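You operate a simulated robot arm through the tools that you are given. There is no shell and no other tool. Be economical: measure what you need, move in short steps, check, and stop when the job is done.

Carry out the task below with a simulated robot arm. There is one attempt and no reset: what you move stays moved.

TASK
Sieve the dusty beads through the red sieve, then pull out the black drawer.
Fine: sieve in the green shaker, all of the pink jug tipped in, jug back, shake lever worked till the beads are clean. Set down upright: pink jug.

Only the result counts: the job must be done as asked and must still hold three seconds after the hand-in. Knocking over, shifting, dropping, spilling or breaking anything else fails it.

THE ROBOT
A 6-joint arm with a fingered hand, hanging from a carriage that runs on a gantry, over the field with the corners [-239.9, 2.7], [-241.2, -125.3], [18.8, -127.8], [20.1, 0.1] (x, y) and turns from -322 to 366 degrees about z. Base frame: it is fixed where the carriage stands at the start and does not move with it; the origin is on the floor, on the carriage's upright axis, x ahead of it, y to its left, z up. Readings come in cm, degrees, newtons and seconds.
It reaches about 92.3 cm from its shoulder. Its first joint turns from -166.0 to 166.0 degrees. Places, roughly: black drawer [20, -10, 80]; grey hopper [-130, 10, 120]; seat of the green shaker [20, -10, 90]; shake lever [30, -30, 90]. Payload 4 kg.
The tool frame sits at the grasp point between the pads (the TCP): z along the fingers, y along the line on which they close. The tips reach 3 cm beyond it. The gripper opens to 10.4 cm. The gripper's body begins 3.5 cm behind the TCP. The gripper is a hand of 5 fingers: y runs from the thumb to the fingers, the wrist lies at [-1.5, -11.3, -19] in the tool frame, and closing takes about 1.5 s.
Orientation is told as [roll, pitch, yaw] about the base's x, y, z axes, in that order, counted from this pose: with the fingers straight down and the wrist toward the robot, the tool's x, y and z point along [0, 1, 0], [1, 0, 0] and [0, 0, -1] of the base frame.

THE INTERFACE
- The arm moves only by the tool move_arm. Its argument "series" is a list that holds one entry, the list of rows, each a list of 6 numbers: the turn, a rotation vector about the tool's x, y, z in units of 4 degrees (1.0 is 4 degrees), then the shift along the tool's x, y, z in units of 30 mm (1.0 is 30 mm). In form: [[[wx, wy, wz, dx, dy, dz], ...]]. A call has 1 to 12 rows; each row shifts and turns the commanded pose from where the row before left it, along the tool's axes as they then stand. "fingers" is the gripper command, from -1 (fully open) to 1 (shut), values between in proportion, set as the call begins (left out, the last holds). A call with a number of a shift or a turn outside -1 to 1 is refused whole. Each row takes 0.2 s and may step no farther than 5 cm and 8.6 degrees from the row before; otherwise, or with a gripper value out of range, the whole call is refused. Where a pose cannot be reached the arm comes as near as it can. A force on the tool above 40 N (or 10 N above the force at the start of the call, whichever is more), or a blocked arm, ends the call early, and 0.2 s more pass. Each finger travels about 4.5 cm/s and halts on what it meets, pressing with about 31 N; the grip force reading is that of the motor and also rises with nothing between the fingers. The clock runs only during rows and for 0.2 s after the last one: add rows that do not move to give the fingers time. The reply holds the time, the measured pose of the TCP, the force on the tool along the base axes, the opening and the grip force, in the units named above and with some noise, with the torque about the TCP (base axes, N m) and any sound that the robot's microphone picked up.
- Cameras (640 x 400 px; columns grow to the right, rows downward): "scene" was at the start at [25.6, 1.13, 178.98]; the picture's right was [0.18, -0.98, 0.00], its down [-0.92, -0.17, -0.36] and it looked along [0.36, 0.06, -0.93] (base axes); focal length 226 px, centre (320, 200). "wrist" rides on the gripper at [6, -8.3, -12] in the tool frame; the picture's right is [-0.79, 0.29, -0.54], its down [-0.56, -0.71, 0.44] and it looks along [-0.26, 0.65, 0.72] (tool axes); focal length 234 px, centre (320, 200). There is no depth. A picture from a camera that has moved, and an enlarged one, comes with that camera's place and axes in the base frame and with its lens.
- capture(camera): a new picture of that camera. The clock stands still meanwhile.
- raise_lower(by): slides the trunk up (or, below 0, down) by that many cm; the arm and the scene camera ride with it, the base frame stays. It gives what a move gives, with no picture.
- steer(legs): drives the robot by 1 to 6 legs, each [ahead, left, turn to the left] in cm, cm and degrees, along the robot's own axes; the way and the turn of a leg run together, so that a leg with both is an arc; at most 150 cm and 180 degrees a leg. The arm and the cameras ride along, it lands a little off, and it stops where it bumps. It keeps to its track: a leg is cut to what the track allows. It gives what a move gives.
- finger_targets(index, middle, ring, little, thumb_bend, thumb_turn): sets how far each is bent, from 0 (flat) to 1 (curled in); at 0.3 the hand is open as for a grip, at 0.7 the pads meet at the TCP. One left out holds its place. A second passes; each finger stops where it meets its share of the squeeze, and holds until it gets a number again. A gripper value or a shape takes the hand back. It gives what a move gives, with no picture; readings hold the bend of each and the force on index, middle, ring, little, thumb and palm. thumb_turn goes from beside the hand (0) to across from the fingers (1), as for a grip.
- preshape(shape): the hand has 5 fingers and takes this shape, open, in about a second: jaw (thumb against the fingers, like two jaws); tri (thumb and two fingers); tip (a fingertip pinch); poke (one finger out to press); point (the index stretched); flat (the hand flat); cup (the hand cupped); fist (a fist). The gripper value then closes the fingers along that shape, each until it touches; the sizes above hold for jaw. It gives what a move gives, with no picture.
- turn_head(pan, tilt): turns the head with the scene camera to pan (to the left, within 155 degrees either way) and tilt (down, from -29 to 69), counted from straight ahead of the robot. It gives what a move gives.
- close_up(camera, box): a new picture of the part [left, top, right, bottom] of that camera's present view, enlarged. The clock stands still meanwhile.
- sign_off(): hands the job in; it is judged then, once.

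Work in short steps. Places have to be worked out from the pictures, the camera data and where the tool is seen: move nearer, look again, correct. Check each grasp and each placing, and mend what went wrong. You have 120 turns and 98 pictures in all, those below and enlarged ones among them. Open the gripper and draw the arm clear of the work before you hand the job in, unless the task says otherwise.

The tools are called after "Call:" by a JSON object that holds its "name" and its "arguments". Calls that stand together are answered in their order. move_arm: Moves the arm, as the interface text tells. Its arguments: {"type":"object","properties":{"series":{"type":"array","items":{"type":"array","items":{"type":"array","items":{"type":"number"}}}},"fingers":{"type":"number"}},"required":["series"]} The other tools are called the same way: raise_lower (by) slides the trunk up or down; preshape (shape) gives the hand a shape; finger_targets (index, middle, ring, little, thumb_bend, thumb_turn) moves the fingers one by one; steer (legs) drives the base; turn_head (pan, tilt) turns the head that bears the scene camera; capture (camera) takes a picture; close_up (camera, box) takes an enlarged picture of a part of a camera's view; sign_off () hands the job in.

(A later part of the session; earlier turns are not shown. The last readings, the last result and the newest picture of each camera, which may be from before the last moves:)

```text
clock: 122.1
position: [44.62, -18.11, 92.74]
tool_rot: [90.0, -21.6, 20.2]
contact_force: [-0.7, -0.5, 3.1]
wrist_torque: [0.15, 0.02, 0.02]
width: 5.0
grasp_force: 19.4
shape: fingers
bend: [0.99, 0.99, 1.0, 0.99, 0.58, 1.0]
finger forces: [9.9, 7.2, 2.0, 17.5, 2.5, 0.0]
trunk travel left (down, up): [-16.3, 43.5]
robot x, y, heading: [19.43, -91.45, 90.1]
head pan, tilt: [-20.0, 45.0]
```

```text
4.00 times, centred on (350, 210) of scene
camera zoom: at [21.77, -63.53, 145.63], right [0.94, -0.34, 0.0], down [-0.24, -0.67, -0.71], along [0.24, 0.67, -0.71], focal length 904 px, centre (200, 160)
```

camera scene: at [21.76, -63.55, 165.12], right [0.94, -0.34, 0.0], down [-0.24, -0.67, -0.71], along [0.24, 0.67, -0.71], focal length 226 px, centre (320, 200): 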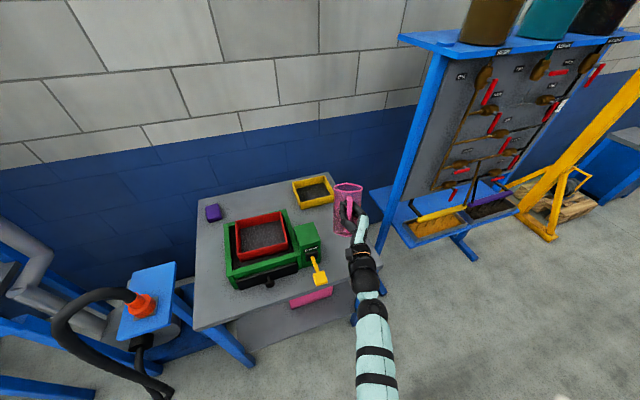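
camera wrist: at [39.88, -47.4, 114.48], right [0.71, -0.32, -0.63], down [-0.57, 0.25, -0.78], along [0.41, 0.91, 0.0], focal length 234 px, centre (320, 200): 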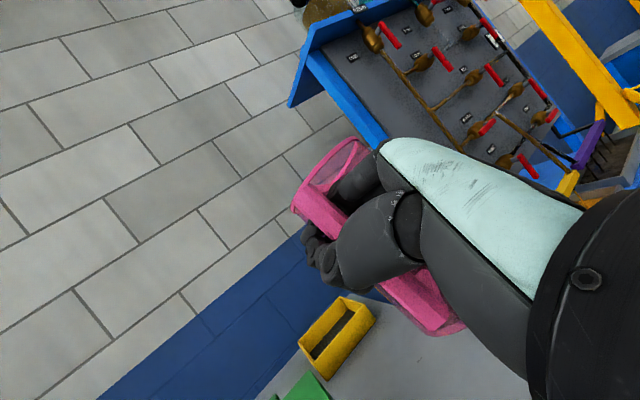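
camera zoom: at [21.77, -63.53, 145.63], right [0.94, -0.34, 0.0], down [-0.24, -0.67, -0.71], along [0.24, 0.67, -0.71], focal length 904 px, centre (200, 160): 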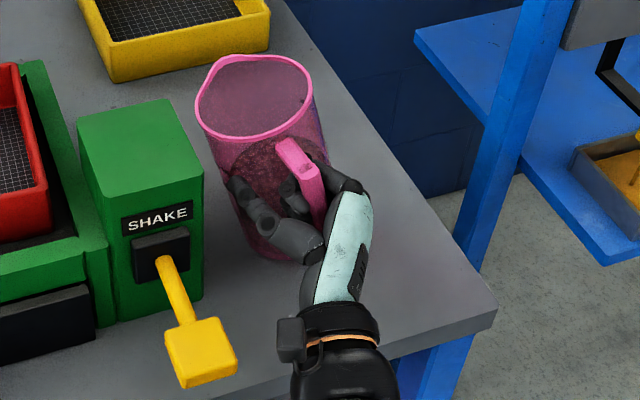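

Now the grip is firm (≈37 N) with the bar along the tool x axis. I lift, pull the arm in and rotate the jug upright.

Call:
{"name": "raise_lower", "arguments": {"by": 14}}

Call:
{"name": "move_arm", "arguments": {"series": [[[0, 0, 0, 0.3, -0.3, -0.5], [0, 0, 0, 0.3, -0.3, -0.5], [0, 0, 0.9, 0, 0, 0], [0, 0, 0.9, 0, 0, 0], [0, 0, 0.9, 0, 0, 0], [0, 0, 0.9, 0, 0, 0], [0, 0, 0.9, 0, 0, 0], [0, 0, 0.9, 0, 0, 0]]]}}

Call:
{"name": "close_up", "arguments": {"camera": "scene", "box": [290, 160, 410, 260]}}

```text
clock: 123.8
position: [44.52, -18.15, 106.75]
tool_rot: [89.8, -21.5, 20.2]
contact_force: [0.1, 0.3, -0.7]
wrist_torque: [-0.05, 0.05, -0.01]
width: 5.01
grasp_force: 17.7
shape: fingers
bend: [0.99, 0.99, 1.0, 0.99, 0.58, 1.0]
finger forces: [10.4, 4.7, 1.9, 16.1, 2.5, 0.1]
trunk travel left (down, up): [-30.3, 29.5]
robot x, y, heading: [18.7, -91.3, 90.1]
head pan, tilt: [-20.0, 45.0]
```

```text
clock: 125.6
position: [43.27, -21.84, 107.7]
tool_rot: [89.8, 0.2, 20.2]
contact_force: [-0.6, 0.7, -0.4]
wrist_torque: [0.0, 0.0, 0.0]
width: 4.98
grasp_force: 18.1
shape: fingers
bend: [0.99, 0.99, 1.0, 0.99, 0.58, 1.0]
finger forces: [10.2, 5.0, 1.8, 16.0, 2.2, 0.0]
trunk travel left (down, up): [-30.3, 29.5]
robot x, y, heading: [18.87, -91.24, 90.4]
head pan, tilt: [-20.0, 45.0]
```

```text
4.00 times, centred on (350, 210) of scene
camera zoom: at [21.76, -63.55, 159.62], right [0.94, -0.34, 0.0], down [-0.24, -0.67, -0.71], along [0.24, 0.67, -0.71], focal length 904 px, centre (200, 160)
```

zoom: 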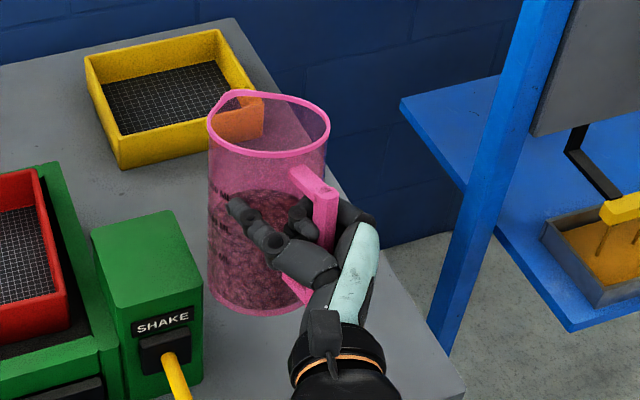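

The jug is upright and firmly held. I raise it and drive left over the shaker; from pictures the lip is ≈11 cm ahead of the TCP.

Call:
{"name": "raise_lower", "arguments": {"by": 9}}

Call:
{"name": "steer", "arguments": {"legs": [[0, 25, 0]]}}

Call:
{"name": "turn_head", "arguments": {"pan": -20, "tilt": 50}}

Call:
{"name": "close_up", "arguments": {"camera": "scene", "box": [270, 120, 450, 260]}}

```text
clock: 126.8
position: [43.37, -21.63, 116.72]
tool_rot: [89.8, 0.1, 20.2]
contact_force: [0.3, 0.2, -1.3]
wrist_torque: [-0.02, 0.03, -0.02]
width: 4.97
grasp_force: 18.1
shape: fingers
bend: [0.99, 0.99, 1.0, 0.99, 0.58, 1.0]
finger forces: [10.3, 4.9, 1.8, 16.1, 2.3, 0.0]
trunk travel left (down, up): [-39.3, 20.5]
robot x, y, heading: [19.22, -91.43, 90.2]
head pan, tilt: [-20.0, 45.0]
```

```text
clock: 128.6
position: [18.05, -21.75, 116.63]
tool_rot: [89.8, 0.1, 20.4]
contact_force: [0.8, 0.3, -1.1]
wrist_torque: [0.0, 0.0, 0.05]
width: 4.99
grasp_force: 18.0
shape: fingers
bend: [0.99, 1.0, 1.0, 0.99, 0.58, 1.0]
finger forces: [10.1, 4.8, 1.9, 15.9, 2.1, 0.0]
trunk travel left (down, up): [-39.3, 20.5]
robot x, y, heading: [-5.7, -92.01, 90.5]
head pan, tilt: [-20.0, 45.0]
```

```text
clock: 129.3
position: [17.94, -21.82, 116.73]
tool_rot: [89.9, 0.1, 20.4]
contact_force: [-0.9, 0.1, -1.5]
wrist_torque: [-0.01, -0.02, 0.02]
width: 4.99
grasp_force: 18.3
shape: fingers
bend: [0.99, 1.0, 1.0, 0.99, 0.58, 1.0]
finger forces: [10.2, 4.9, 1.9, 15.8, 2.3, 0.0]
trunk travel left (down, up): [-39.3, 20.5]
robot x, y, heading: [-5.82, -91.69, 90.5]
head pan, tilt: [-20.0, 50.0]
```

```text
2.86 times, centred on (360, 190) of scene
camera zoom: at [-3.5, -64.11, 167.93], right [0.94, -0.33, 0.0], down [-0.26, -0.72, -0.64], along [0.21, 0.61, -0.77], focal length 645 px, centre (206, 229)
```

zoom: 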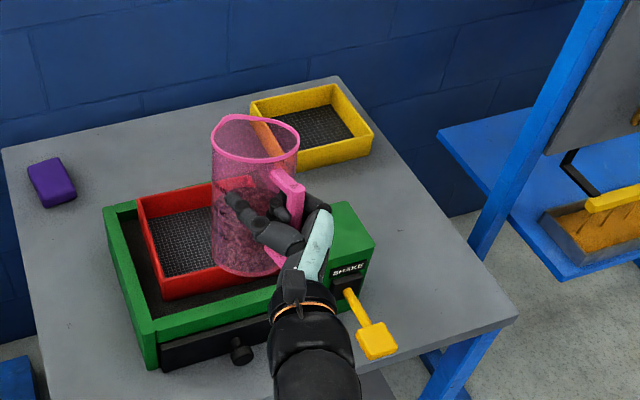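

Jug rim centre ≈(19.8,-14,118), lip ≈(18,-9,118) as planned. I tilt forward 40° about the lip.

Call:
{"name": "move_arm", "arguments": {"series": [[[0, -1, 0, 0.256, 0, -0.0535], [0, -1, 0, 0.256, 0, -0.0535], [0, -1, 0, 0.256, 0, -0.0535], [0, -1, 0, 0.256, 0, -0.0535], [0, -1, 0, 0.256, 0, -0.0535], [0, -1, 0, 0.256, 0, -0.0535], [0, -1, 0, 0.256, 0, -0.0535], [0, -1, 0, 0.256, 0, -0.0535]]]}}

Call:
{"name": "close_up", "arguments": {"camera": "scene", "box": [270, 120, 450, 260]}}

```text
clock: 131.1
position: [17.96, -21.53, 123.05]
tool_rot: [57.8, 0.1, 20.6]
contact_force: [0.2, -0.3, -1.1]
wrist_torque: [-0.02, 0.04, -0.04]
width: 4.99
grasp_force: 16.9
shape: fingers
bend: [0.99, 1.0, 1.0, 0.99, 0.58, 1.0]
finger forces: [9.9, 4.5, 1.9, 15.8, 1.9, 0.0]
trunk travel left (down, up): [-39.3, 20.5]
robot x, y, heading: [-5.76, -91.76, 90.5]
head pan, tilt: [-20.0, 50.0]
```

```text
2.86 times, centred on (360, 190) of scene
camera zoom: at [-3.51, -64.1, 167.92], right [0.94, -0.33, 0.0], down [-0.26, -0.72, -0.64], along [0.21, 0.61, -0.77], focal length 645 px, centre (206, 229)
```

zoom: 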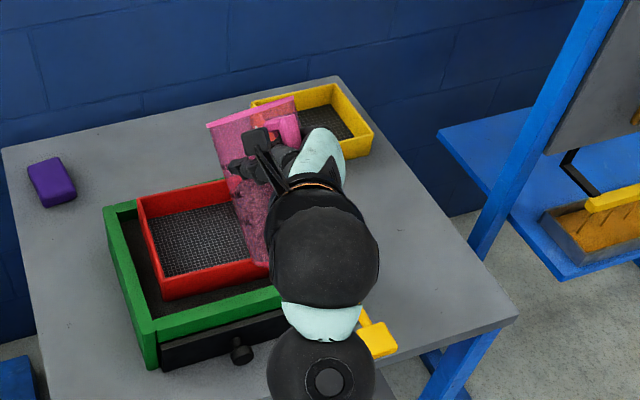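

Tilt is as planned. Lower 9 cm with the trunk and tilt another 20°.

Call:
{"name": "raise_lower", "arguments": {"by": -9}}

Call:
{"name": "move_arm", "arguments": {"series": [[[0, -1, 0, 0.256, 0, -0.0535], [0, -1, 0, 0.256, 0, -0.0535], [0, -1, 0, 0.256, 0, -0.0535], [0, -1, 0, 0.256, 0, -0.0535], [0, -1, 0, 0.256, 0, -0.0535]]]}}

Call:
{"name": "close_up", "arguments": {"camera": "scene", "box": [270, 120, 450, 260]}}

```text
clock: 132.3
position: [17.85, -21.52, 113.99]
tool_rot: [57.8, 0.1, 20.5]
contact_force: [0.8, 0.4, -1.0]
wrist_torque: [0.02, 0.01, 0.01]
width: 4.98
grasp_force: 17.4
shape: fingers
bend: [0.99, 1.0, 1.0, 0.99, 0.58, 1.0]
finger forces: [9.9, 4.6, 2.0, 15.8, 1.9, 0.1]
trunk travel left (down, up): [-30.3, 29.5]
robot x, y, heading: [-6.01, -91.6, 90.7]
head pan, tilt: [-20.0, 50.0]
```

```text
clock: 133.5
position: [17.25, -19.77, 117.31]
tool_rot: [37.8, 0.1, 20.5]
contact_force: [0.7, 0.4, -0.9]
wrist_torque: [0.04, 0.0, 0.0]
width: 4.98
grasp_force: 16.5
shape: fingers
bend: [1.0, 1.0, 1.0, 0.99, 0.58, 1.0]
finger forces: [9.3, 4.3, 1.9, 15.1, 1.9, 0.0]
trunk travel left (down, up): [-30.3, 29.5]
robot x, y, heading: [-5.72, -91.41, 90.5]
head pan, tilt: [-20.0, 50.0]
```

```text
2.86 times, centred on (360, 190) of scene
camera zoom: at [-3.51, -64.1, 158.92], right [0.94, -0.33, 0.0], down [-0.26, -0.72, -0.64], along [0.21, 0.61, -0.77], focal length 645 px, centre (206, 229)
```

zoom: 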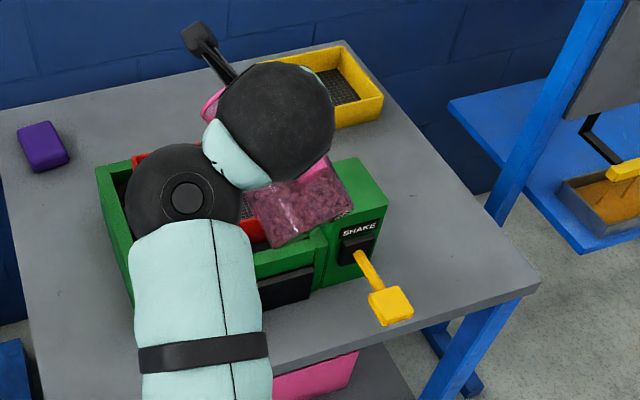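

Beads still in the jug. Lower 6 cm and tilt another 24°.

Call:
{"name": "raise_lower", "arguments": {"by": -6}}

Call:
{"name": "move_arm", "arguments": {"series": [[[0, -1, 0, 0.256, 0, -0.0535], [0, -1, 0, 0.256, 0, -0.0535], [0, -1, 0, 0.256, 0, -0.0535], [0, -1, 0, 0.256, 0, -0.0535], [0, 0, 0, 0, 0, 0], [0, 0, 0, 0, 0, 0]]]}}

Call:
{"name": "turn_head", "arguments": {"pan": -45, "tilt": 50}}

Call:
{"name": "capture", "arguments": {"camera": "scene"}}

Call:
{"name": "capture", "arguments": {"camera": "wrist"}}

```text
clock: 134.5
position: [17.26, -19.84, 111.49]
tool_rot: [37.8, 0.1, 20.4]
contact_force: [1.1, -1.3, -1.3]
wrist_torque: [0.02, -0.02, 0.02]
width: 5.01
grasp_force: 16.9
shape: fingers
bend: [1.0, 1.0, 1.0, 0.99, 0.58, 1.0]
finger forces: [9.3, 4.4, 1.9, 15.1, 1.8, 0.0]
trunk travel left (down, up): [-24.3, 35.5]
robot x, y, heading: [-6.16, -91.47, 90.3]
head pan, tilt: [-20.0, 50.0]
```

```text
clock: 135.9
position: [16.43, -17.49, 113.72]
tool_rot: [21.8, 0.1, 20.6]
contact_force: [0.2, -0.8, -1.0]
wrist_torque: [0.03, 0.03, 0.0]
width: 5.01
grasp_force: 15.4
shape: fingers
bend: [1.0, 1.0, 1.0, 0.99, 0.58, 1.0]
finger forces: [9.0, 4.3, 1.9, 14.9, 1.8, 0.1]
trunk travel left (down, up): [-24.3, 35.5]
robot x, y, heading: [-6.0, -91.47, 90.3]
head pan, tilt: [-20.0, 50.0]
```

```text
clock: 136.8
position: [16.42, -17.63, 113.61]
tool_rot: [21.9, 0.1, 20.5]
contact_force: [-0.3, -1.2, -0.1]
wrist_torque: [0.04, 0.04, 0.03]
width: 5.01
grasp_force: 15.8
shape: fingers
bend: [1.0, 1.0, 1.0, 0.99, 0.58, 1.0]
finger forces: [9.1, 4.2, 1.9, 14.9, 1.7, 0.0]
trunk travel left (down, up): [-24.3, 35.5]
robot x, y, heading: [-5.79, -91.69, 90.4]
head pan, tilt: [-45.0, 50.0]
```

```text
39 pictures are left
camera scene: at [-0.68, -65.87, 152.93], right [0.71, -0.7, 0.0], down [-0.54, -0.55, -0.64], along [0.45, 0.46, -0.77], focal length 226 px, centre (320, 200)
```

scene: 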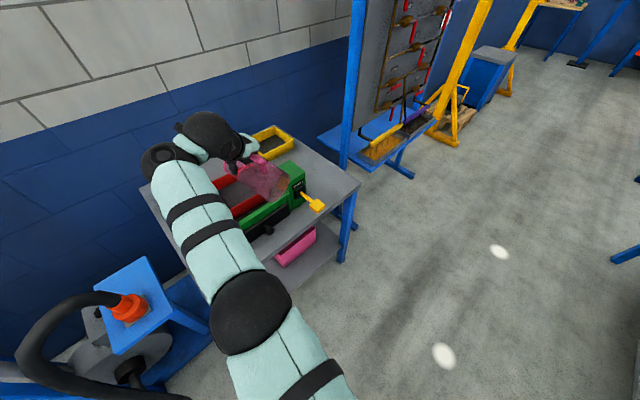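

```text
38 pictures are left
camera wrist: at [8.27, -19.38, 126.92], right [0.6, -0.77, 0.21], down [-0.54, -0.58, -0.61], along [0.59, 0.25, -0.76], focal length 234 px, centre (320, 200)
```

wrist: 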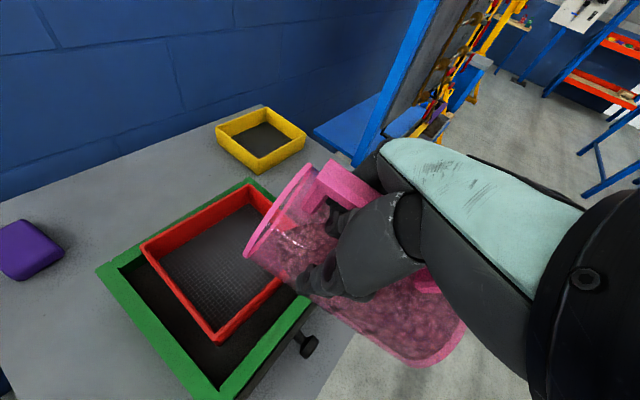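

The wrist view shows beads gathering at the lip, which is ≈3 cm inside the front wall. I drive 2.5 cm forward, lower 3 cm, then tilt on.

Call:
{"name": "steer", "arguments": {"legs": [[2.5, 0, 0]]}}

Call:
{"name": "raise_lower", "arguments": {"by": -3}}

Call:
{"name": "move_arm", "arguments": {"series": [[[0, -0.8, 0, 0.2, 0, -0.043], [0, -0.8, 0, 0.2, 0, -0.043], [0, -0.8, 0, 0.2, 0, -0.043], [0, -0.8, 0, 0.2, 0, -0.043], [0, 0, 0, 0, 0, 0], [0, 0, 0, 0, 0, 0], [0, 0, 0, 0, 0, 0]]]}}

Call:
{"name": "capture", "arguments": {"camera": "wrist"}}

```text
clock: 137.6
position: [16.34, -15.19, 113.74]
tool_rot: [21.9, 0.1, 20.5]
contact_force: [-0.5, -0.5, -0.6]
wrist_torque: [0.06, 0.02, 0.01]
width: 5.02
grasp_force: 15.3
shape: fingers
bend: [1.0, 1.0, 1.0, 0.99, 0.58, 1.0]
finger forces: [9.0, 4.3, 1.9, 14.9, 1.7, 0.0]
trunk travel left (down, up): [-24.3, 35.5]
robot x, y, heading: [-5.88, -89.26, 90.5]
head pan, tilt: [-45.0, 50.0]
```

```text
clock: 138.4
position: [16.49, -15.16, 110.71]
tool_rot: [21.8, 0.1, 20.4]
contact_force: [-0.1, -0.3, -0.8]
wrist_torque: [0.05, 0.06, -0.02]
width: 5.0
grasp_force: 15.6
shape: fingers
bend: [1.0, 1.0, 1.0, 0.99, 0.58, 1.0]
finger forces: [9.0, 4.1, 1.9, 14.9, 1.7, 0.0]
trunk travel left (down, up): [-21.3, 38.5]
robot x, y, heading: [-5.91, -88.67, 90.4]
head pan, tilt: [-45.0, 50.0]
```

```text
clock: 140.0
position: [14.46, -14.93, 110.89]
tool_rot: [9.1, -0.1, 20.6]
contact_force: [-0.2, 0.7, -1.1]
wrist_torque: [0.03, 0.03, 0.01]
width: 5.0
grasp_force: 15.4
shape: fingers
bend: [1.0, 1.0, 1.0, 0.99, 0.58, 1.0]
finger forces: [8.6, 4.2, 1.9, 14.6, 1.7, 0.1]
out of reach, approached as far as the arm can: row 4
trunk travel left (down, up): [-21.3, 38.5]
robot x, y, heading: [-5.82, -88.78, 90.5]
head pan, tilt: [-45.0, 50.0]
```

```text
37 pictures are left
camera wrist: at [5.26, -14.12, 123.65], right [0.57, -0.71, 0.41], down [-0.49, -0.7, -0.52], along [0.65, 0.1, -0.75], focal length 234 px, centre (320, 200)
```

wrist: 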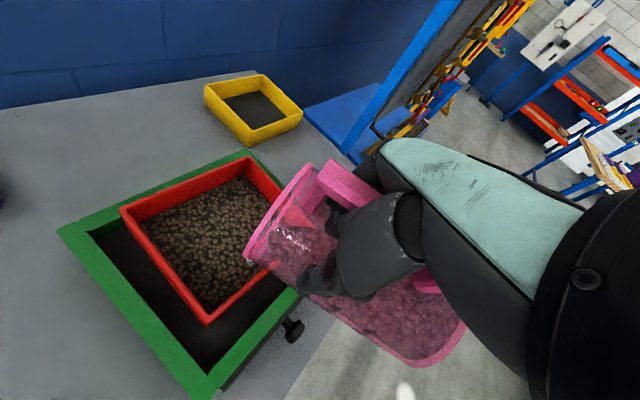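

Beads are pouring into the sieve. The arm is at its stretch limit, so I shift the base forward and the arm back in small alternating steps.

Call:
{"name": "steer", "arguments": {"legs": [[5, 0, 0]]}}

Call:
{"name": "move_arm", "arguments": {"series": [[[0, 0, 0, -0.62, -0.23, -0.1], [0, 0, 0, -0.62, -0.23, -0.1]]]}}

Call:
{"name": "steer", "arguments": {"legs": [[5, 0, 0]]}}

Call:
{"name": "move_arm", "arguments": {"series": [[[0, 0, 0, -0.62, -0.23, -0.1], [0, 0, 0, -0.62, -0.23, -0.1]]]}}

```text
clock: 140.9
position: [14.39, -9.94, 110.97]
tool_rot: [9.0, -0.1, 20.5]
contact_force: [-0.2, -0.1, -0.8]
wrist_torque: [0.04, 0.03, 0.0]
width: 5.05
grasp_force: 15.6
shape: fingers
bend: [1.0, 1.0, 1.0, 0.99, 0.58, 1.0]
finger forces: [8.6, 4.3, 2.0, 14.5, 1.7, 0.0]
trunk travel left (down, up): [-21.3, 38.5]
robot x, y, heading: [-5.94, -84.02, 90.5]
head pan, tilt: [-45.0, 50.0]
```

```text
clock: 141.5
position: [14.57, -13.52, 111.0]
tool_rot: [9.0, 0.1, 20.5]
contact_force: [0.5, 0.4, -0.8]
wrist_torque: [0.04, 0.05, 0.02]
width: 5.03
grasp_force: 14.9
shape: fingers
bend: [1.0, 1.0, 1.0, 0.99, 0.58, 1.0]
finger forces: [8.1, 4.1, 1.9, 14.1, 1.7, 0.1]
out of reach, approached as far as the arm can: row 2
trunk travel left (down, up): [-21.3, 38.5]
robot x, y, heading: [-6.51, -84.21, 90.5]
head pan, tilt: [-45.0, 50.0]
```

```text
clock: 142.4
position: [14.42, -8.63, 110.92]
tool_rot: [9.1, 0.0, 20.6]
contact_force: [0.0, 0.6, -0.2]
wrist_torque: [0.02, 0.02, 0.01]
width: 5.01
grasp_force: 14.5
shape: fingers
bend: [1.0, 1.0, 1.0, 0.99, 0.58, 1.0]
finger forces: [8.2, 4.3, 1.9, 14.0, 1.5, 0.0]
trunk travel left (down, up): [-21.3, 38.5]
robot x, y, heading: [-6.53, -79.2, 90.4]
head pan, tilt: [-45.0, 50.0]
```

```text
clock: 143.0
position: [15.61, -8.93, 110.72]
tool_rot: [9.1, 0.1, 20.5]
contact_force: [-0.1, -0.3, -0.7]
wrist_torque: [0.08, 0.03, 0.0]
width: 5.02
grasp_force: 15.3
shape: fingers
bend: [1.0, 1.0, 1.0, 0.99, 0.58, 1.0]
finger forces: [8.3, 4.2, 1.9, 14.0, 1.6, 0.0]
out of reach, approached as far as the arm can: row 1, 2
trunk travel left (down, up): [-21.3, 38.5]
robot x, y, heading: [-5.89, -79.22, 90.7]
head pan, tilt: [-45.0, 50.0]
```

I check how much is left in the jug.

Call:
{"name": "capture", "arguments": {"camera": "wrist"}}

Call:
{"name": "turn_head", "arguments": {"pan": -30, "tilt": 45}}

Call:
{"name": "capture", "arguments": {"camera": "scene"}}

```text
36 pictures are left
camera wrist: at [6.4, -8.04, 123.39], right [0.57, -0.71, 0.41], down [-0.49, -0.7, -0.52], along [0.65, 0.09, -0.75], focal length 234 px, centre (320, 200)
```

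wrist: 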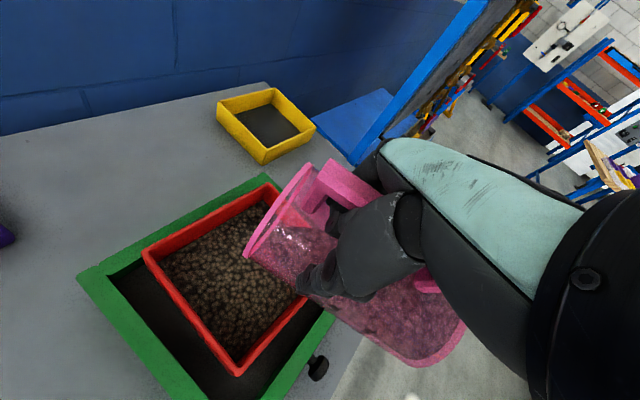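

```text
clock: 143.8
position: [15.57, -8.91, 110.71]
tool_rot: [9.1, 0.1, 20.6]
contact_force: [-0.3, 0.6, -1.0]
wrist_torque: [0.02, 0.03, 0.0]
width: 5.0
grasp_force: 15.3
shape: fingers
bend: [1.0, 1.0, 1.0, 0.99, 0.58, 1.0]
finger forces: [8.2, 4.2, 1.9, 13.9, 1.6, 0.0]
trunk travel left (down, up): [-21.3, 38.5]
robot x, y, heading: [-6.16, -79.08, 90.5]
head pan, tilt: [-30.0, 45.0]
```

```text
35 pictures are left
camera scene: at [-2.18, -51.88, 150.61], right [0.87, -0.49, 0.0], down [-0.35, -0.62, -0.71], along [0.35, 0.62, -0.71], focal length 226 px, centre (320, 200)
```

scene: 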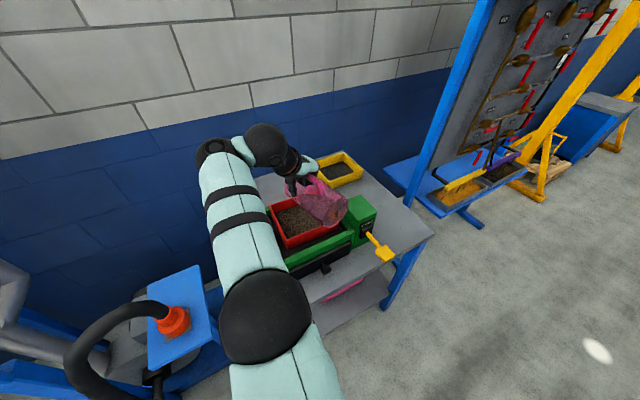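

Call:
{"name": "close_up", "arguments": {"camera": "wrist", "box": [220, 150, 480, 380]}}

Call:
{"name": "close_up", "arguments": {"camera": "scene", "box": [260, 150, 410, 280]}}

```text
1.74 times, centred on (350, 265) of wrist
camera zoom: at [6.36, -8.02, 123.43], right [0.57, -0.71, 0.41], down [-0.49, -0.7, -0.52], along [0.65, 0.09, -0.75], focal length 407 px, centre (268, 87)
```

zoom: 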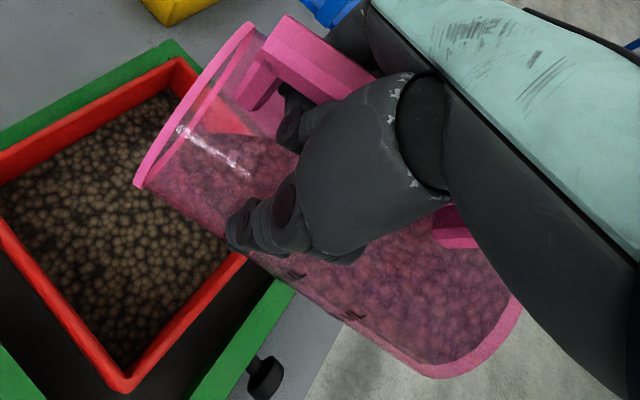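

```text
3.08 times, centred on (335, 215) of scene
camera zoom: at [-2.18, -51.88, 150.61], right [0.87, -0.49, 0.0], down [-0.35, -0.62, -0.71], along [0.35, 0.62, -0.71], focal length 695 px, centre (274, 154)
```

zoom: 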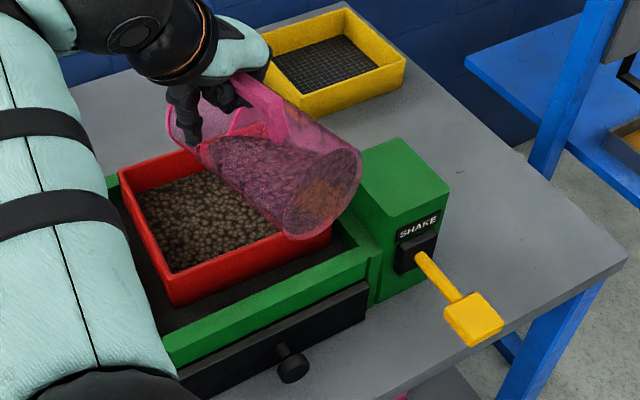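

Plenty of beads remain and a wrist limit blocks more tilt here; my free-air test worked with the shoulder ≈36 cm higher and the robot more to the side. I raise, un-tilt somewhat, and reposition.

Call:
{"name": "raise_lower", "arguments": {"by": 10}}

Call:
{"name": "move_arm", "arguments": {"series": [[[0, 1, 0, -0.256, 0, 0.0535], [0, 1, 0, -0.256, 0, 0.0535], [0, 1, 0, -0.256, 0, 0.0535], [0, 1, 0, -0.256, 0, 0.0535], [0, 1, 0, -0.256, 0, 0.0535], [0, 1, 0, -0.256, 0, 0.0535], [0, 1, 0, -0.256, 0, 0.0535], [0, 1, 0, -0.256, 0, 0.0535]]]}}

Call:
{"name": "raise_lower", "arguments": {"by": 24}}

```text
clock: 145.1
position: [15.51, -8.96, 120.76]
tool_rot: [9.1, 0.2, 20.6]
contact_force: [0.3, 0.7, -0.1]
wrist_torque: [0.04, 0.06, -0.04]
width: 4.99
grasp_force: 15.7
shape: fingers
bend: [1.0, 1.0, 1.0, 0.99, 0.58, 1.0]
finger forces: [8.1, 4.2, 1.8, 14.0, 1.6, 0.1]
trunk travel left (down, up): [-31.3, 28.5]
robot x, y, heading: [-6.02, -78.97, 90.4]
head pan, tilt: [-30.0, 45.0]
```

```text
clock: 146.9
position: [17.99, -11.8, 116.71]
tool_rot: [41.1, 0.1, 20.6]
contact_force: [0.3, 0.0, -0.8]
wrist_torque: [-0.01, 0.01, -0.01]
width: 5.02
grasp_force: 14.4
shape: fingers
bend: [1.0, 1.0, 1.0, 0.99, 0.58, 1.0]
finger forces: [7.8, 4.0, 1.9, 13.3, 1.4, 0.0]
out of reach, approached as far as the arm can: row 1, 2, 3
trunk travel left (down, up): [-31.3, 28.5]
robot x, y, heading: [-6.05, -79.1, 90.5]
head pan, tilt: [-30.0, 45.0]
```

```text
clock: 149.4
position: [17.98, -11.78, 140.73]
tool_rot: [41.1, 0.0, 20.5]
contact_force: [0.4, 0.3, -0.2]
wrist_torque: [-0.01, 0.03, 0.01]
width: 5.01
grasp_force: 14.1
shape: fingers
bend: [1.0, 1.0, 1.0, 0.99, 0.58, 1.0]
finger forces: [7.9, 4.0, 1.8, 13.4, 1.4, 0.0]
trunk travel left (down, up): [-55.3, 4.5]
robot x, y, heading: [-6.07, -79.21, 90.7]
head pan, tilt: [-30.0, 45.0]
```

Drive the base to (-22,-57), then move the arm (+16,-22,-24) so that the shoulder is higher and to the side.

Call:
{"name": "steer", "arguments": {"legs": [[22, 16, 0]]}}

Call:
{"name": "move_arm", "arguments": {"series": [[[0, 0, 0, -0.98, 0.2, 0.02], [0, 0, 0, -0.98, 0.2, 0.02], [0, 0, 0, -0.98, 0.2, 0.02], [0, 0, 0, -0.98, 0.2, 0.02], [0, 0, 0, -0.98, 0.2, 0.02], [0, 0, 0, -0.98, 0.2, 0.02], [0, 0, 0, -0.98, 0.2, 0.02], [0, 0, 0, -0.98, 0.2, 0.02], [0, 0, 0, -0.98, 0.2, 0.02], [0, 0, 0, -0.98, 0.2, 0.02]]]}}

Call:
{"name": "turn_head", "arguments": {"pan": -40, "tilt": 60}}

Call:
{"name": "capture", "arguments": {"camera": "scene"}}

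```text
clock: 151.3
position: [1.91, 9.97, 140.77]
tool_rot: [41.1, 0.1, 20.6]
contact_force: [-0.6, 0.3, -1.8]
wrist_torque: [0.02, 0.07, 0.0]
width: 5.02
grasp_force: 14.2
shape: fingers
bend: [1.0, 1.0, 1.0, 0.99, 0.58, 1.0]
finger forces: [7.8, 4.1, 1.8, 13.3, 1.4, 0.0]
trunk travel left (down, up): [-55.3, 4.5]
robot x, y, heading: [-22.12, -57.61, 90.8]
head pan, tilt: [-30.0, 45.0]
```

```text
clock: 153.5
position: [14.99, -8.41, 120.92]
tool_rot: [41.1, 0.0, 20.5]
contact_force: [1.2, -0.1, -0.9]
wrist_torque: [0.01, 0.0, -0.01]
width: 5.03
grasp_force: 12.8
shape: fingers
bend: [1.0, 1.0, 1.0, 0.99, 0.58, 1.0]
finger forces: [7.0, 3.9, 1.7, 11.5, 1.2, 0.1]
trunk travel left (down, up): [-55.3, 4.5]
robot x, y, heading: [-22.24, -57.48, 90.3]
head pan, tilt: [-30.0, 45.0]
```

```text
clock: 154.3
position: [15.04, -8.28, 120.9]
tool_rot: [41.0, 0.1, 20.6]
contact_force: [0.2, -0.2, -1.5]
wrist_torque: [0.01, 0.01, 0.01]
width: 5.01
grasp_force: 12.7
shape: fingers
bend: [1.0, 1.0, 1.0, 0.99, 0.58, 1.0]
finger forces: [7.0, 4.0, 1.6, 11.6, 1.3, 0.0]
trunk travel left (down, up): [-55.3, 4.5]
robot x, y, heading: [-22.18, -57.41, 90.7]
head pan, tilt: [-40.0, 60.0]
```

```text
32 pictures are left
camera scene: at [-18.08, -32.13, 182.67], right [0.77, -0.63, 0.0], down [-0.55, -0.67, -0.5], along [0.32, 0.39, -0.87], focal length 226 px, centre (320, 200)
```

scene: 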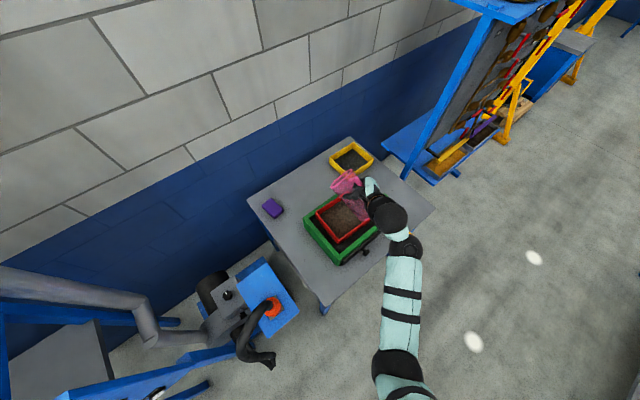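

The elbow is back on the right side. I bring the lip back over the sieve at z≈106 and tilt on.

Call:
{"name": "move_arm", "arguments": {"series": [[[0, 0, 0, -1, -0.17, 0], [0, 0, 0, -1, -0.17, 0], [0, 0, 0, -1, -0.17, 0], [0, 0, 0, -1, -0.17, 0], [0, -1, 0, 0.256, 0, -0.0535], [0, -1, 0, 0.256, 0, -0.0535], [0, -1, 0, 0.256, 0, -0.0535], [0, -1, 0, 0.256, 0, -0.0535], [0, -1, 0, 0.256, 0, -0.0535]]]}}

Call:
{"name": "capture", "arguments": {"camera": "wrist"}}

```text
clock: 156.3
position: [15.18, -15.13, 115.88]
tool_rot: [21.1, 0.3, 20.5]
contact_force: [0.3, -0.4, -1.0]
wrist_torque: [0.04, 0.06, -0.02]
width: 5.05
grasp_force: 11.5
shape: fingers
bend: [1.0, 1.0, 1.0, 0.99, 0.58, 1.0]
finger forces: [6.3, 3.8, 1.4, 10.8, 1.1, 0.1]
trunk travel left (down, up): [-55.3, 4.5]
robot x, y, heading: [-22.15, -57.31, 90.5]
head pan, tilt: [-40.0, 60.0]
```

```text
31 pictures are left
camera wrist: at [7.01, -16.72, 129.15], right [0.6, -0.77, 0.22], down [-0.53, -0.59, -0.6], along [0.6, 0.24, -0.76], focal length 234 px, centre (320, 200)
```

wrist: 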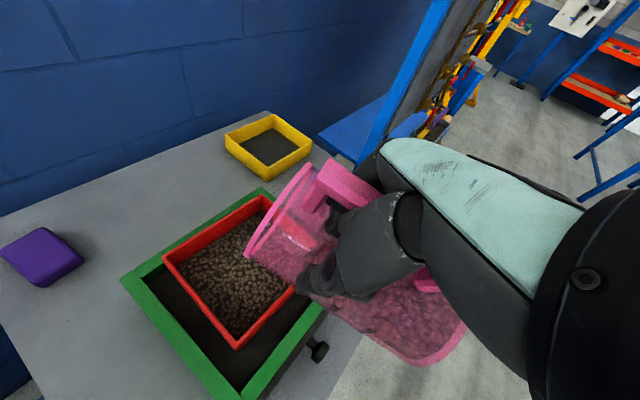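

Lip at ≈(17,-8,106). Lower 4 cm and tilt 20° more.

Call:
{"name": "raise_lower", "arguments": {"by": -4}}

Call:
{"name": "move_arm", "arguments": {"series": [[[0, -1, 0, 0.256, 0, -0.0535], [0, -1, 0, 0.256, 0, -0.0535], [0, -1, 0, 0.256, 0, -0.0535], [0, -1, 0, 0.256, 0, -0.0535], [0, -1, 0, 0.256, 0, -0.0535], [0, -1, 0, 0.256, 0, -0.0535], [0, -1, 0, 0.256, 0, -0.0535], [0, 0, 0, 0, 0, 0], [0, 0, 0, 0, 0, 0], [0, 0, 0, 0, 0, 0]]]}}

Call:
{"name": "close_up", "arguments": {"camera": "wrist", "box": [120, 120, 480, 380]}}

```text
clock: 157.1
position: [15.24, -15.17, 111.98]
tool_rot: [21.0, 0.0, 20.6]
contact_force: [1.0, -0.7, -1.4]
wrist_torque: [0.02, 0.04, -0.03]
width: 5.02
grasp_force: 11.7
shape: fingers
bend: [1.0, 1.0, 1.0, 0.99, 0.58, 1.0]
finger forces: [6.3, 3.7, 1.4, 10.8, 1.1, 0.0]
trunk travel left (down, up): [-51.3, 8.5]
robot x, y, heading: [-22.17, -57.85, 90.6]
head pan, tilt: [-40.0, 60.0]
```

```text
clock: 159.3
position: [14.56, -10.79, 113.97]
tool_rot: [-4.1, -0.5, 20.4]
contact_force: [0.2, -0.8, -0.2]
wrist_torque: [0.06, 0.02, -0.04]
width: 5.03
grasp_force: 10.8
shape: fingers
bend: [1.0, 1.0, 1.0, 0.99, 0.59, 1.0]
finger forces: [5.6, 3.8, 1.4, 9.7, 1.0, 0.1]
out of reach, approached as far as the arm can: row 1, 2
trunk travel left (down, up): [-51.3, 8.5]
robot x, y, heading: [-21.88, -57.56, 90.6]
head pan, tilt: [-40.0, 60.0]
```

```text
1.54 times, centred on (300, 250) of wrist
camera zoom: at [4.21, -7.33, 125.26], right [0.53, -0.6, 0.6], down [-0.45, -0.79, -0.4], along [0.72, -0.06, -0.69], focal length 360 px, centre (351, 123)
```

zoom: 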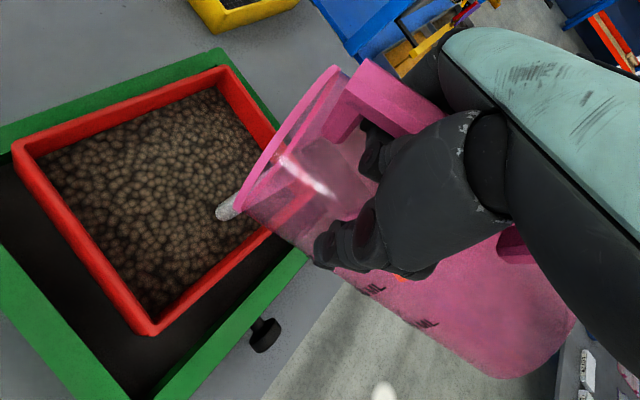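

The jug looks empty with a last trickle at the lip. I tilt a little more and wait.

Call:
{"name": "move_arm", "arguments": {"series": [[[0, -1, 0, 0.256, 0, -0.0535], [0, -1, 0, 0.256, 0, -0.0535], [0, -1, 0, 0.256, 0, -0.0535], [0, 0, 0, 0, 0, 0], [0, 0, 0, 0, 0, 0], [0, 0, 0, 0, 0, 0], [0, 0, 0, 0, 0, 0], [0, 0, 0, 0, 0, 0], [0, 0, 0, 0, 0, 0]]]}}

Call:
{"name": "close_up", "arguments": {"camera": "wrist", "box": [120, 120, 480, 380]}}

```text
clock: 161.3
position: [14.03, -8.16, 113.4]
tool_rot: [-15.9, -0.6, 20.5]
contact_force: [0.0, -0.4, -0.9]
wrist_torque: [0.04, 0.08, 0.0]
width: 5.04
grasp_force: 10.7
shape: fingers
bend: [1.0, 1.0, 1.0, 0.99, 0.59, 1.0]
finger forces: [5.5, 3.7, 1.3, 9.7, 1.0, 0.0]
out of reach, approached as far as the arm can: row 1, 2
trunk travel left (down, up): [-51.3, 8.5]
robot x, y, heading: [-22.18, -57.09, 90.6]
head pan, tilt: [-40.0, 60.0]
```

```text
1.54 times, centred on (300, 250) of wrist
camera zoom: at [3.07, -2.53, 123.07], right [0.48, -0.47, 0.74], down [-0.43, -0.86, -0.27], along [0.77, -0.19, -0.61], focal length 360 px, centre (351, 123)
```

zoom: 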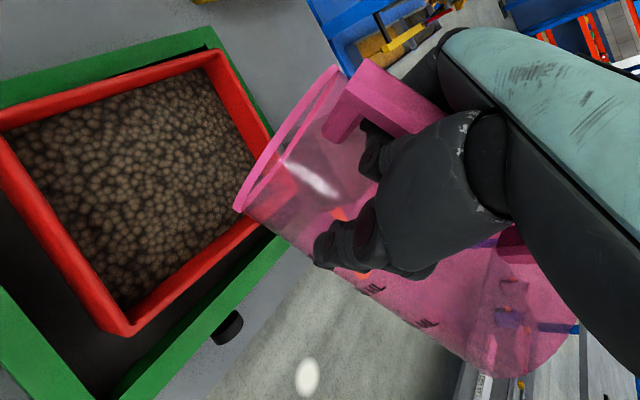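

The jug is empty. I raise, back away from the shaker and stand the jug upright again in free air.

Call:
{"name": "raise_lower", "arguments": {"by": 8}}

Call:
{"name": "steer", "arguments": {"legs": [[-38, 0, 0]]}}

Call:
{"name": "move_arm", "arguments": {"series": [[[0, 1, 0, 0, 0, 0], [0, 1, 0, 0, 0, 0], [0, 1, 0, 0, 0, 0], [0, 1, 0, 0, 0, 0], [0, 1, 0, 0, 0, 0], [0, 1, 0, 0, 0, 0], [0, 1, 0, 0, 0, 0], [0, 1, 0, 0, 0, 0], [0, 1, 0, 0, 0, 0], [0, 1, 0, 0, 0, 0], [0, 1, 0, 0, 0, 0], [0, 1, 0, 0, 0, 0]]]}}

Call:
{"name": "move_arm", "arguments": {"series": [[[0, 1, 0, 0, 0, 0], [0, 1, 0, 0, 0, 0], [0, 1, 0, 0, 0, 0], [0, 1, 0, 0, 0, 0], [0, 1, 0, 0, 0, 0], [0, 1, 0, 0, 0, 0], [0, 1, 0, 0, 0, 0], [0, 1, 0, 0, 0, 0], [0, 1, 0, 0, 0, 0], [0, 1, 0, 0, 0, 0], [0, 1, 0, 0, 0, 0], [0, 1, 0, 0, 0, 0]]]}}

```text
clock: 162.5
position: [14.07, -8.09, 121.46]
tool_rot: [-15.8, -0.5, 20.4]
contact_force: [-1.0, -0.6, -1.3]
wrist_torque: [0.05, 0.04, 0.03]
width: 5.04
grasp_force: 11.2
shape: fingers
bend: [1.0, 1.0, 1.0, 0.99, 0.59, 1.0]
finger forces: [5.6, 3.6, 1.3, 9.7, 1.0, 0.0]
trunk travel left (down, up): [-59.3, 0.5]
robot x, y, heading: [-22.06, -57.42, 90.3]
head pan, tilt: [-40.0, 60.0]
```

```text
clock: 164.9
position: [14.32, -46.19, 121.45]
tool_rot: [-15.9, -0.6, 20.7]
contact_force: [-0.2, -0.1, -0.8]
wrist_torque: [0.04, 0.01, 0.0]
width: 5.05
grasp_force: 11.1
shape: fingers
bend: [1.0, 1.0, 1.0, 0.99, 0.59, 1.0]
finger forces: [5.6, 3.7, 1.3, 9.5, 1.0, 0.0]
trunk travel left (down, up): [-59.3, 0.5]
robot x, y, heading: [-21.83, -95.58, 90.9]
head pan, tilt: [-40.0, 60.0]
```

```text
clock: 167.5
position: [14.34, -46.16, 121.55]
tool_rot: [32.1, -0.5, 20.8]
contact_force: [0.2, 0.1, -0.4]
wrist_torque: [0.0, 0.05, 0.0]
width: 5.01
grasp_force: 9.5
shape: fingers
bend: [1.0, 1.0, 1.0, 0.99, 0.59, 1.0]
finger forces: [5.2, 3.2, 1.1, 8.4, 0.9, 0.0]
trunk travel left (down, up): [-59.3, 0.5]
robot x, y, heading: [-21.86, -95.79, 91.1]
head pan, tilt: [-40.0, 60.0]
```

```text
clock: 170.1
position: [14.25, -46.05, 121.39]
tool_rot: [80.2, -0.6, 20.8]
contact_force: [-0.6, 0.2, -0.4]
wrist_torque: [-0.04, 0.07, -0.01]
width: 5.02
grasp_force: 8.9
shape: fingers
bend: [1.0, 1.0, 1.0, 0.99, 0.59, 1.0]
finger forces: [5.1, 3.0, 1.1, 7.8, 0.8, 0.2]
trunk travel left (down, up): [-59.3, 0.5]
robot x, y, heading: [-22.13, -95.54, 90.9]
head pan, tilt: [-40.0, 60.0]
```

Rotate the last 18° to upright and carry the jug back over its old spot.

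Call:
{"name": "move_arm", "arguments": {"series": [[[0, 1, 0, 0, 0, 0], [0, 1, 0, 0, 0, 0], [0, 1, 0, 0, 0, 0], [0, 1, 0, 0, 0, 0], [0, 0.3, 0, 0, 0, 0]]]}}

Call:
{"name": "steer", "arguments": {"legs": [[0, -29.8, 0], [24, 0, 0]]}}

Call:
{"name": "raise_lower", "arguments": {"by": -18}}

Call:
{"name": "turn_head", "arguments": {"pan": -30, "tilt": 55}}

Call:
{"name": "close_up", "arguments": {"camera": "scene", "box": [250, 100, 450, 260]}}

```text
clock: 171.3
position: [14.26, -46.12, 121.48]
tool_rot: [97.3, -0.6, 20.8]
contact_force: [0.3, 0.2, -1.4]
wrist_torque: [-0.03, 0.01, 0.0]
width: 5.01
grasp_force: 8.8
shape: fingers
bend: [1.0, 1.0, 1.0, 1.0, 0.59, 1.0]
finger forces: [5.1, 2.9, 1.1, 7.6, 0.6, 0.1]
trunk travel left (down, up): [-59.3, 0.5]
robot x, y, heading: [-21.86, -95.53, 90.9]
head pan, tilt: [-40.0, 60.0]
```

```text
clock: 174.7
position: [43.35, -21.83, 121.36]
tool_rot: [97.3, -0.5, 20.9]
contact_force: [0.8, 0.7, -0.9]
wrist_torque: [-0.07, 0.01, 0.0]
width: 5.04
grasp_force: 9.0
shape: fingers
bend: [1.0, 1.0, 1.0, 1.0, 0.59, 1.0]
finger forces: [5.2, 2.8, 1.2, 7.6, 0.6, 0.1]
trunk travel left (down, up): [-59.3, 0.5]
robot x, y, heading: [7.53, -71.41, 90.8]
head pan, tilt: [-40.0, 60.0]
```

```text
clock: 176.7
position: [43.25, -21.81, 103.24]
tool_rot: [97.2, -0.5, 21.0]
contact_force: [1.6, 0.3, -2.4]
wrist_torque: [-0.05, -0.11, -0.13]
width: 4.88
grasp_force: 21.7
shape: fingers
bend: [0.99, 1.0, 0.99, 0.99, 0.6, 1.0]
finger forces: [8.0, 9.3, 3.2, 22.9, 0.0, 0.0]
trunk travel left (down, up): [-41.3, 18.5]
robot x, y, heading: [7.38, -71.32, 90.9]
head pan, tilt: [-40.0, 60.0]
```

```text
clock: 177.4
position: [43.38, -21.87, 103.37]
tool_rot: [97.4, -0.4, 21.0]
contact_force: [1.2, -0.3, -1.3]
wrist_torque: [-0.04, -0.07, -0.05]
width: 4.93
grasp_force: 20.9
shape: fingers
bend: [1.0, 1.0, 0.99, 0.99, 0.6, 1.0]
finger forces: [8.6, 7.7, 3.3, 22.2, 0.1, 0.0]
trunk travel left (down, up): [-41.3, 18.5]
robot x, y, heading: [7.36, -71.63, 91.1]
head pan, tilt: [-30.0, 55.0]
```

```text
2.50 times, centred on (350, 180) of scene
camera zoom: at [10.63, -44.99, 169.27], right [0.88, -0.48, 0.0], down [-0.4, -0.72, -0.57], along [0.28, 0.5, -0.82], focal length 565 px, centre (245, 250)
```

zoom: 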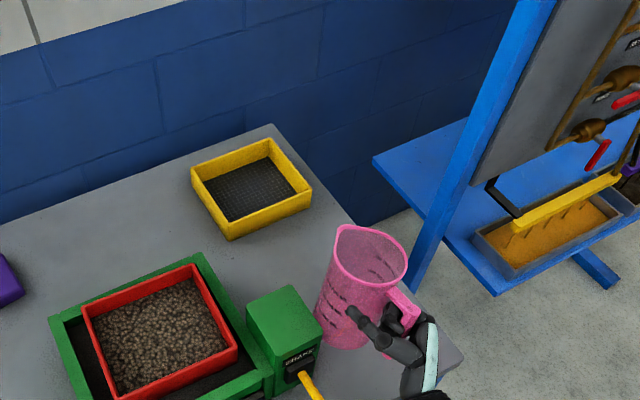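

The jug lightly touches the SHAKE box. I raise 3 cm, shift 1.5 cm to +x, and lower again.

Call:
{"name": "raise_lower", "arguments": {"by": 4}}

Call:
{"name": "steer", "arguments": {"legs": [[0, -1.7, 0]]}}

Call:
{"name": "raise_lower", "arguments": {"by": -9}}

Call:
{"name": "close_up", "arguments": {"camera": "scene", "box": [310, 140, 430, 260]}}

```text
clock: 178.3
position: [43.37, -21.79, 107.37]
tool_rot: [97.4, -0.5, 21.0]
contact_force: [-0.4, 0.2, -1.4]
wrist_torque: [-0.03, 0.02, 0.04]
width: 4.94
grasp_force: 20.7
shape: fingers
bend: [1.0, 1.0, 0.99, 0.99, 0.6, 1.0]
finger forces: [9.1, 6.5, 3.1, 21.4, 0.8, 0.0]
trunk travel left (down, up): [-45.3, 14.5]
robot x, y, heading: [7.39, -71.43, 91.0]
head pan, tilt: [-30.0, 55.0]
```

```text
clock: 179.1
position: [44.94, -21.9, 107.43]
tool_rot: [97.3, -0.5, 20.8]
contact_force: [0.1, -0.9, -2.0]
wrist_torque: [-0.03, -0.03, -0.03]
width: 4.94
grasp_force: 20.0
shape: fingers
bend: [1.0, 1.0, 0.99, 0.99, 0.6, 1.0]
finger forces: [9.0, 6.4, 3.1, 21.3, 0.7, 0.1]
trunk travel left (down, up): [-45.3, 14.5]
robot x, y, heading: [9.04, -71.53, 91.0]
head pan, tilt: [-30.0, 55.0]
```

```text
clock: 180.3
position: [45.07, -21.93, 98.51]
tool_rot: [97.3, -0.6, 21.0]
contact_force: [-0.7, -0.2, -1.7]
wrist_torque: [-0.02, 0.0, 0.0]
width: 4.91
grasp_force: 20.2
shape: fingers
bend: [1.0, 1.0, 0.99, 0.99, 0.6, 1.0]
finger forces: [9.0, 6.4, 3.1, 21.3, 0.8, 0.0]
trunk travel left (down, up): [-36.3, 23.5]
robot x, y, heading: [9.23, -71.27, 91.3]
head pan, tilt: [-30.0, 55.0]
```

```text
3.33 times, centred on (370, 200) of scene
camera zoom: at [12.31, -44.95, 164.28], right [0.88, -0.48, 0.0], down [-0.4, -0.72, -0.57], along [0.28, 0.5, -0.82], focal length 753 px, centre (153, 200)
```

zoom: 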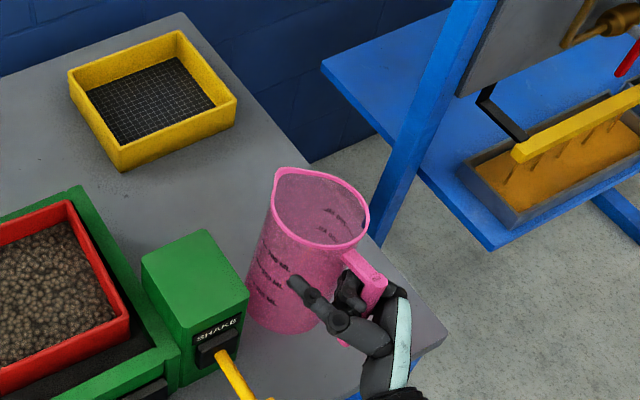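

It leans slightly to +x; I correct by rotating 7°, then lower gently.

Call:
{"name": "move_arm", "arguments": {"series": [[[0, 0, -0.9, 0, 0, 0], [0, 0, -0.9, 0, 0, 0]]]}}

Call:
{"name": "raise_lower", "arguments": {"by": -3.5}}

Call:
{"name": "close_up", "arguments": {"camera": "scene", "box": [310, 140, 430, 260]}}

```text
clock: 180.9
position: [44.98, -21.79, 98.37]
tool_rot: [97.3, -7.7, 19.9]
contact_force: [0.4, -0.5, -0.7]
wrist_torque: [-0.07, 0.02, 0.04]
width: 4.92
grasp_force: 20.6
shape: fingers
bend: [1.0, 1.0, 0.99, 0.99, 0.6, 1.0]
finger forces: [9.0, 6.3, 3.1, 21.2, 0.8, 0.0]
trunk travel left (down, up): [-36.3, 23.5]
robot x, y, heading: [9.45, -71.29, 91.1]
head pan, tilt: [-30.0, 55.0]
```

```text
clock: 181.7
position: [44.97, -21.79, 94.83]
tool_rot: [97.3, -7.7, 20.0]
contact_force: [0.0, -0.1, -2.0]
wrist_torque: [-0.06, 0.02, -0.01]
width: 4.94
grasp_force: 19.9
shape: fingers
bend: [1.0, 1.0, 0.99, 0.99, 0.6, 1.0]
finger forces: [9.0, 6.4, 3.1, 21.0, 0.8, 0.1]
trunk travel left (down, up): [-32.8, 27.0]
robot x, y, heading: [8.86, -71.43, 91.3]
head pan, tilt: [-30.0, 55.0]
```

```text
3.33 times, centred on (370, 200) of scene
camera zoom: at [12.31, -44.95, 160.77], right [0.88, -0.48, 0.0], down [-0.4, -0.72, -0.57], along [0.28, 0.5, -0.82], focal length 753 px, centre (153, 200)
```

zoom: 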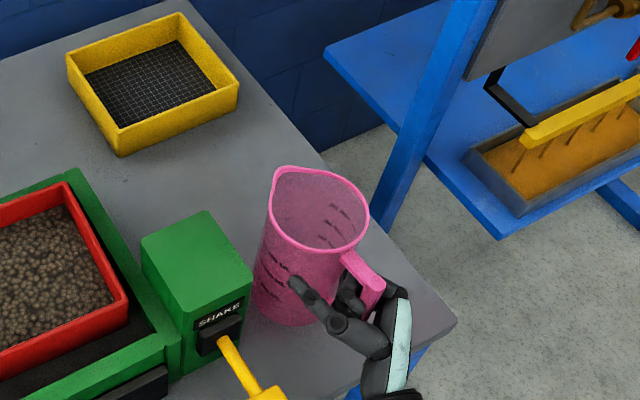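

Lower in small steps until contact.

Call:
{"name": "raise_lower", "arguments": {"by": -1.5}}

Call:
{"name": "raise_lower", "arguments": {"by": -0.8}}

Call:
{"name": "close_up", "arguments": {"camera": "scene", "box": [310, 130, 430, 250]}}

```text
clock: 182.3
position: [44.93, -21.81, 93.37]
tool_rot: [97.2, -7.7, 20.1]
contact_force: [-1.0, -0.7, -1.3]
wrist_torque: [-0.01, -0.04, -0.02]
width: 4.9
grasp_force: 20.3
shape: fingers
bend: [1.0, 1.0, 0.99, 0.99, 0.6, 1.0]
finger forces: [9.0, 6.2, 3.1, 21.1, 0.8, 0.0]
trunk travel left (down, up): [-31.3, 28.5]
robot x, y, heading: [9.34, -71.29, 91.1]
head pan, tilt: [-30.0, 55.0]
```

```text
clock: 182.9
position: [45.1, -21.71, 92.75]
tool_rot: [97.4, -7.8, 20.0]
contact_force: [0.0, -0.3, -1.6]
wrist_torque: [-0.02, -0.02, 0.0]
width: 4.96
grasp_force: 20.6
shape: fingers
bend: [1.0, 1.0, 0.99, 0.99, 0.6, 1.0]
finger forces: [9.0, 6.3, 3.2, 21.1, 0.8, 0.0]
trunk travel left (down, up): [-30.5, 29.3]
robot x, y, heading: [9.13, -71.65, 91.1]
head pan, tilt: [-30.0, 55.0]
```

```text
3.33 times, centred on (370, 190) of scene
camera zoom: at [12.31, -44.95, 158.47], right [0.88, -0.48, 0.0], down [-0.4, -0.72, -0.57], along [0.28, 0.5, -0.82], focal length 753 px, centre (153, 233)
```

zoom: 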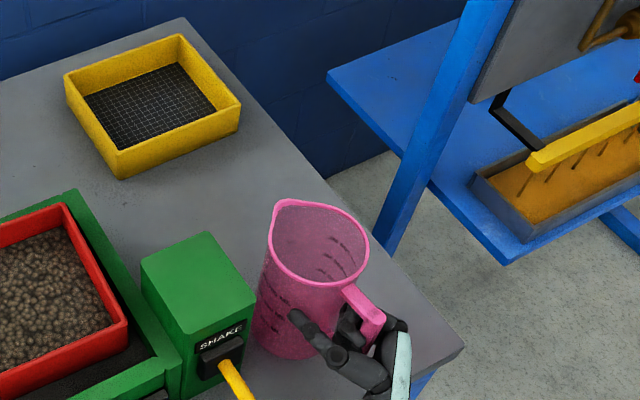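

Call:
{"name": "raise_lower", "arguments": {"by": -1.2}}

Call:
{"name": "raise_lower", "arguments": {"by": -0.8}}

```text
clock: 183.5
position: [45.02, -21.74, 91.58]
tool_rot: [97.4, -7.8, 20.1]
contact_force: [-0.8, -1.4, 4.3]
wrist_torque: [-0.02, -0.19, -0.03]
width: 4.95
grasp_force: 21.9
shape: fingers
bend: [1.0, 1.0, 0.99, 0.99, 0.59, 1.0]
finger forces: [8.1, 7.9, 3.1, 22.7, 1.2, 0.0]
trunk travel left (down, up): [-29.3, 30.5]
robot x, y, heading: [9.19, -71.52, 91.2]
head pan, tilt: [-30.0, 55.0]
```

```text
clock: 184.1
position: [45.3, -21.71, 91.2]
tool_rot: [97.8, -8.3, 19.9]
contact_force: [-1.2, -7.3, 33.7]
wrist_torque: [-0.49, -0.49, -0.14]
width: 5.0
grasp_force: 27.3
shape: fingers
bend: [1.0, 1.0, 0.99, 0.99, 0.59, 1.0]
finger forces: [7.0, 14.8, 2.9, 26.6, 3.2, 0.0]
trunk travel left (down, up): [-28.5, 31.3]
robot x, y, heading: [9.07, -71.38, 91.0]
head pan, tilt: [-30.0, 55.0]
```

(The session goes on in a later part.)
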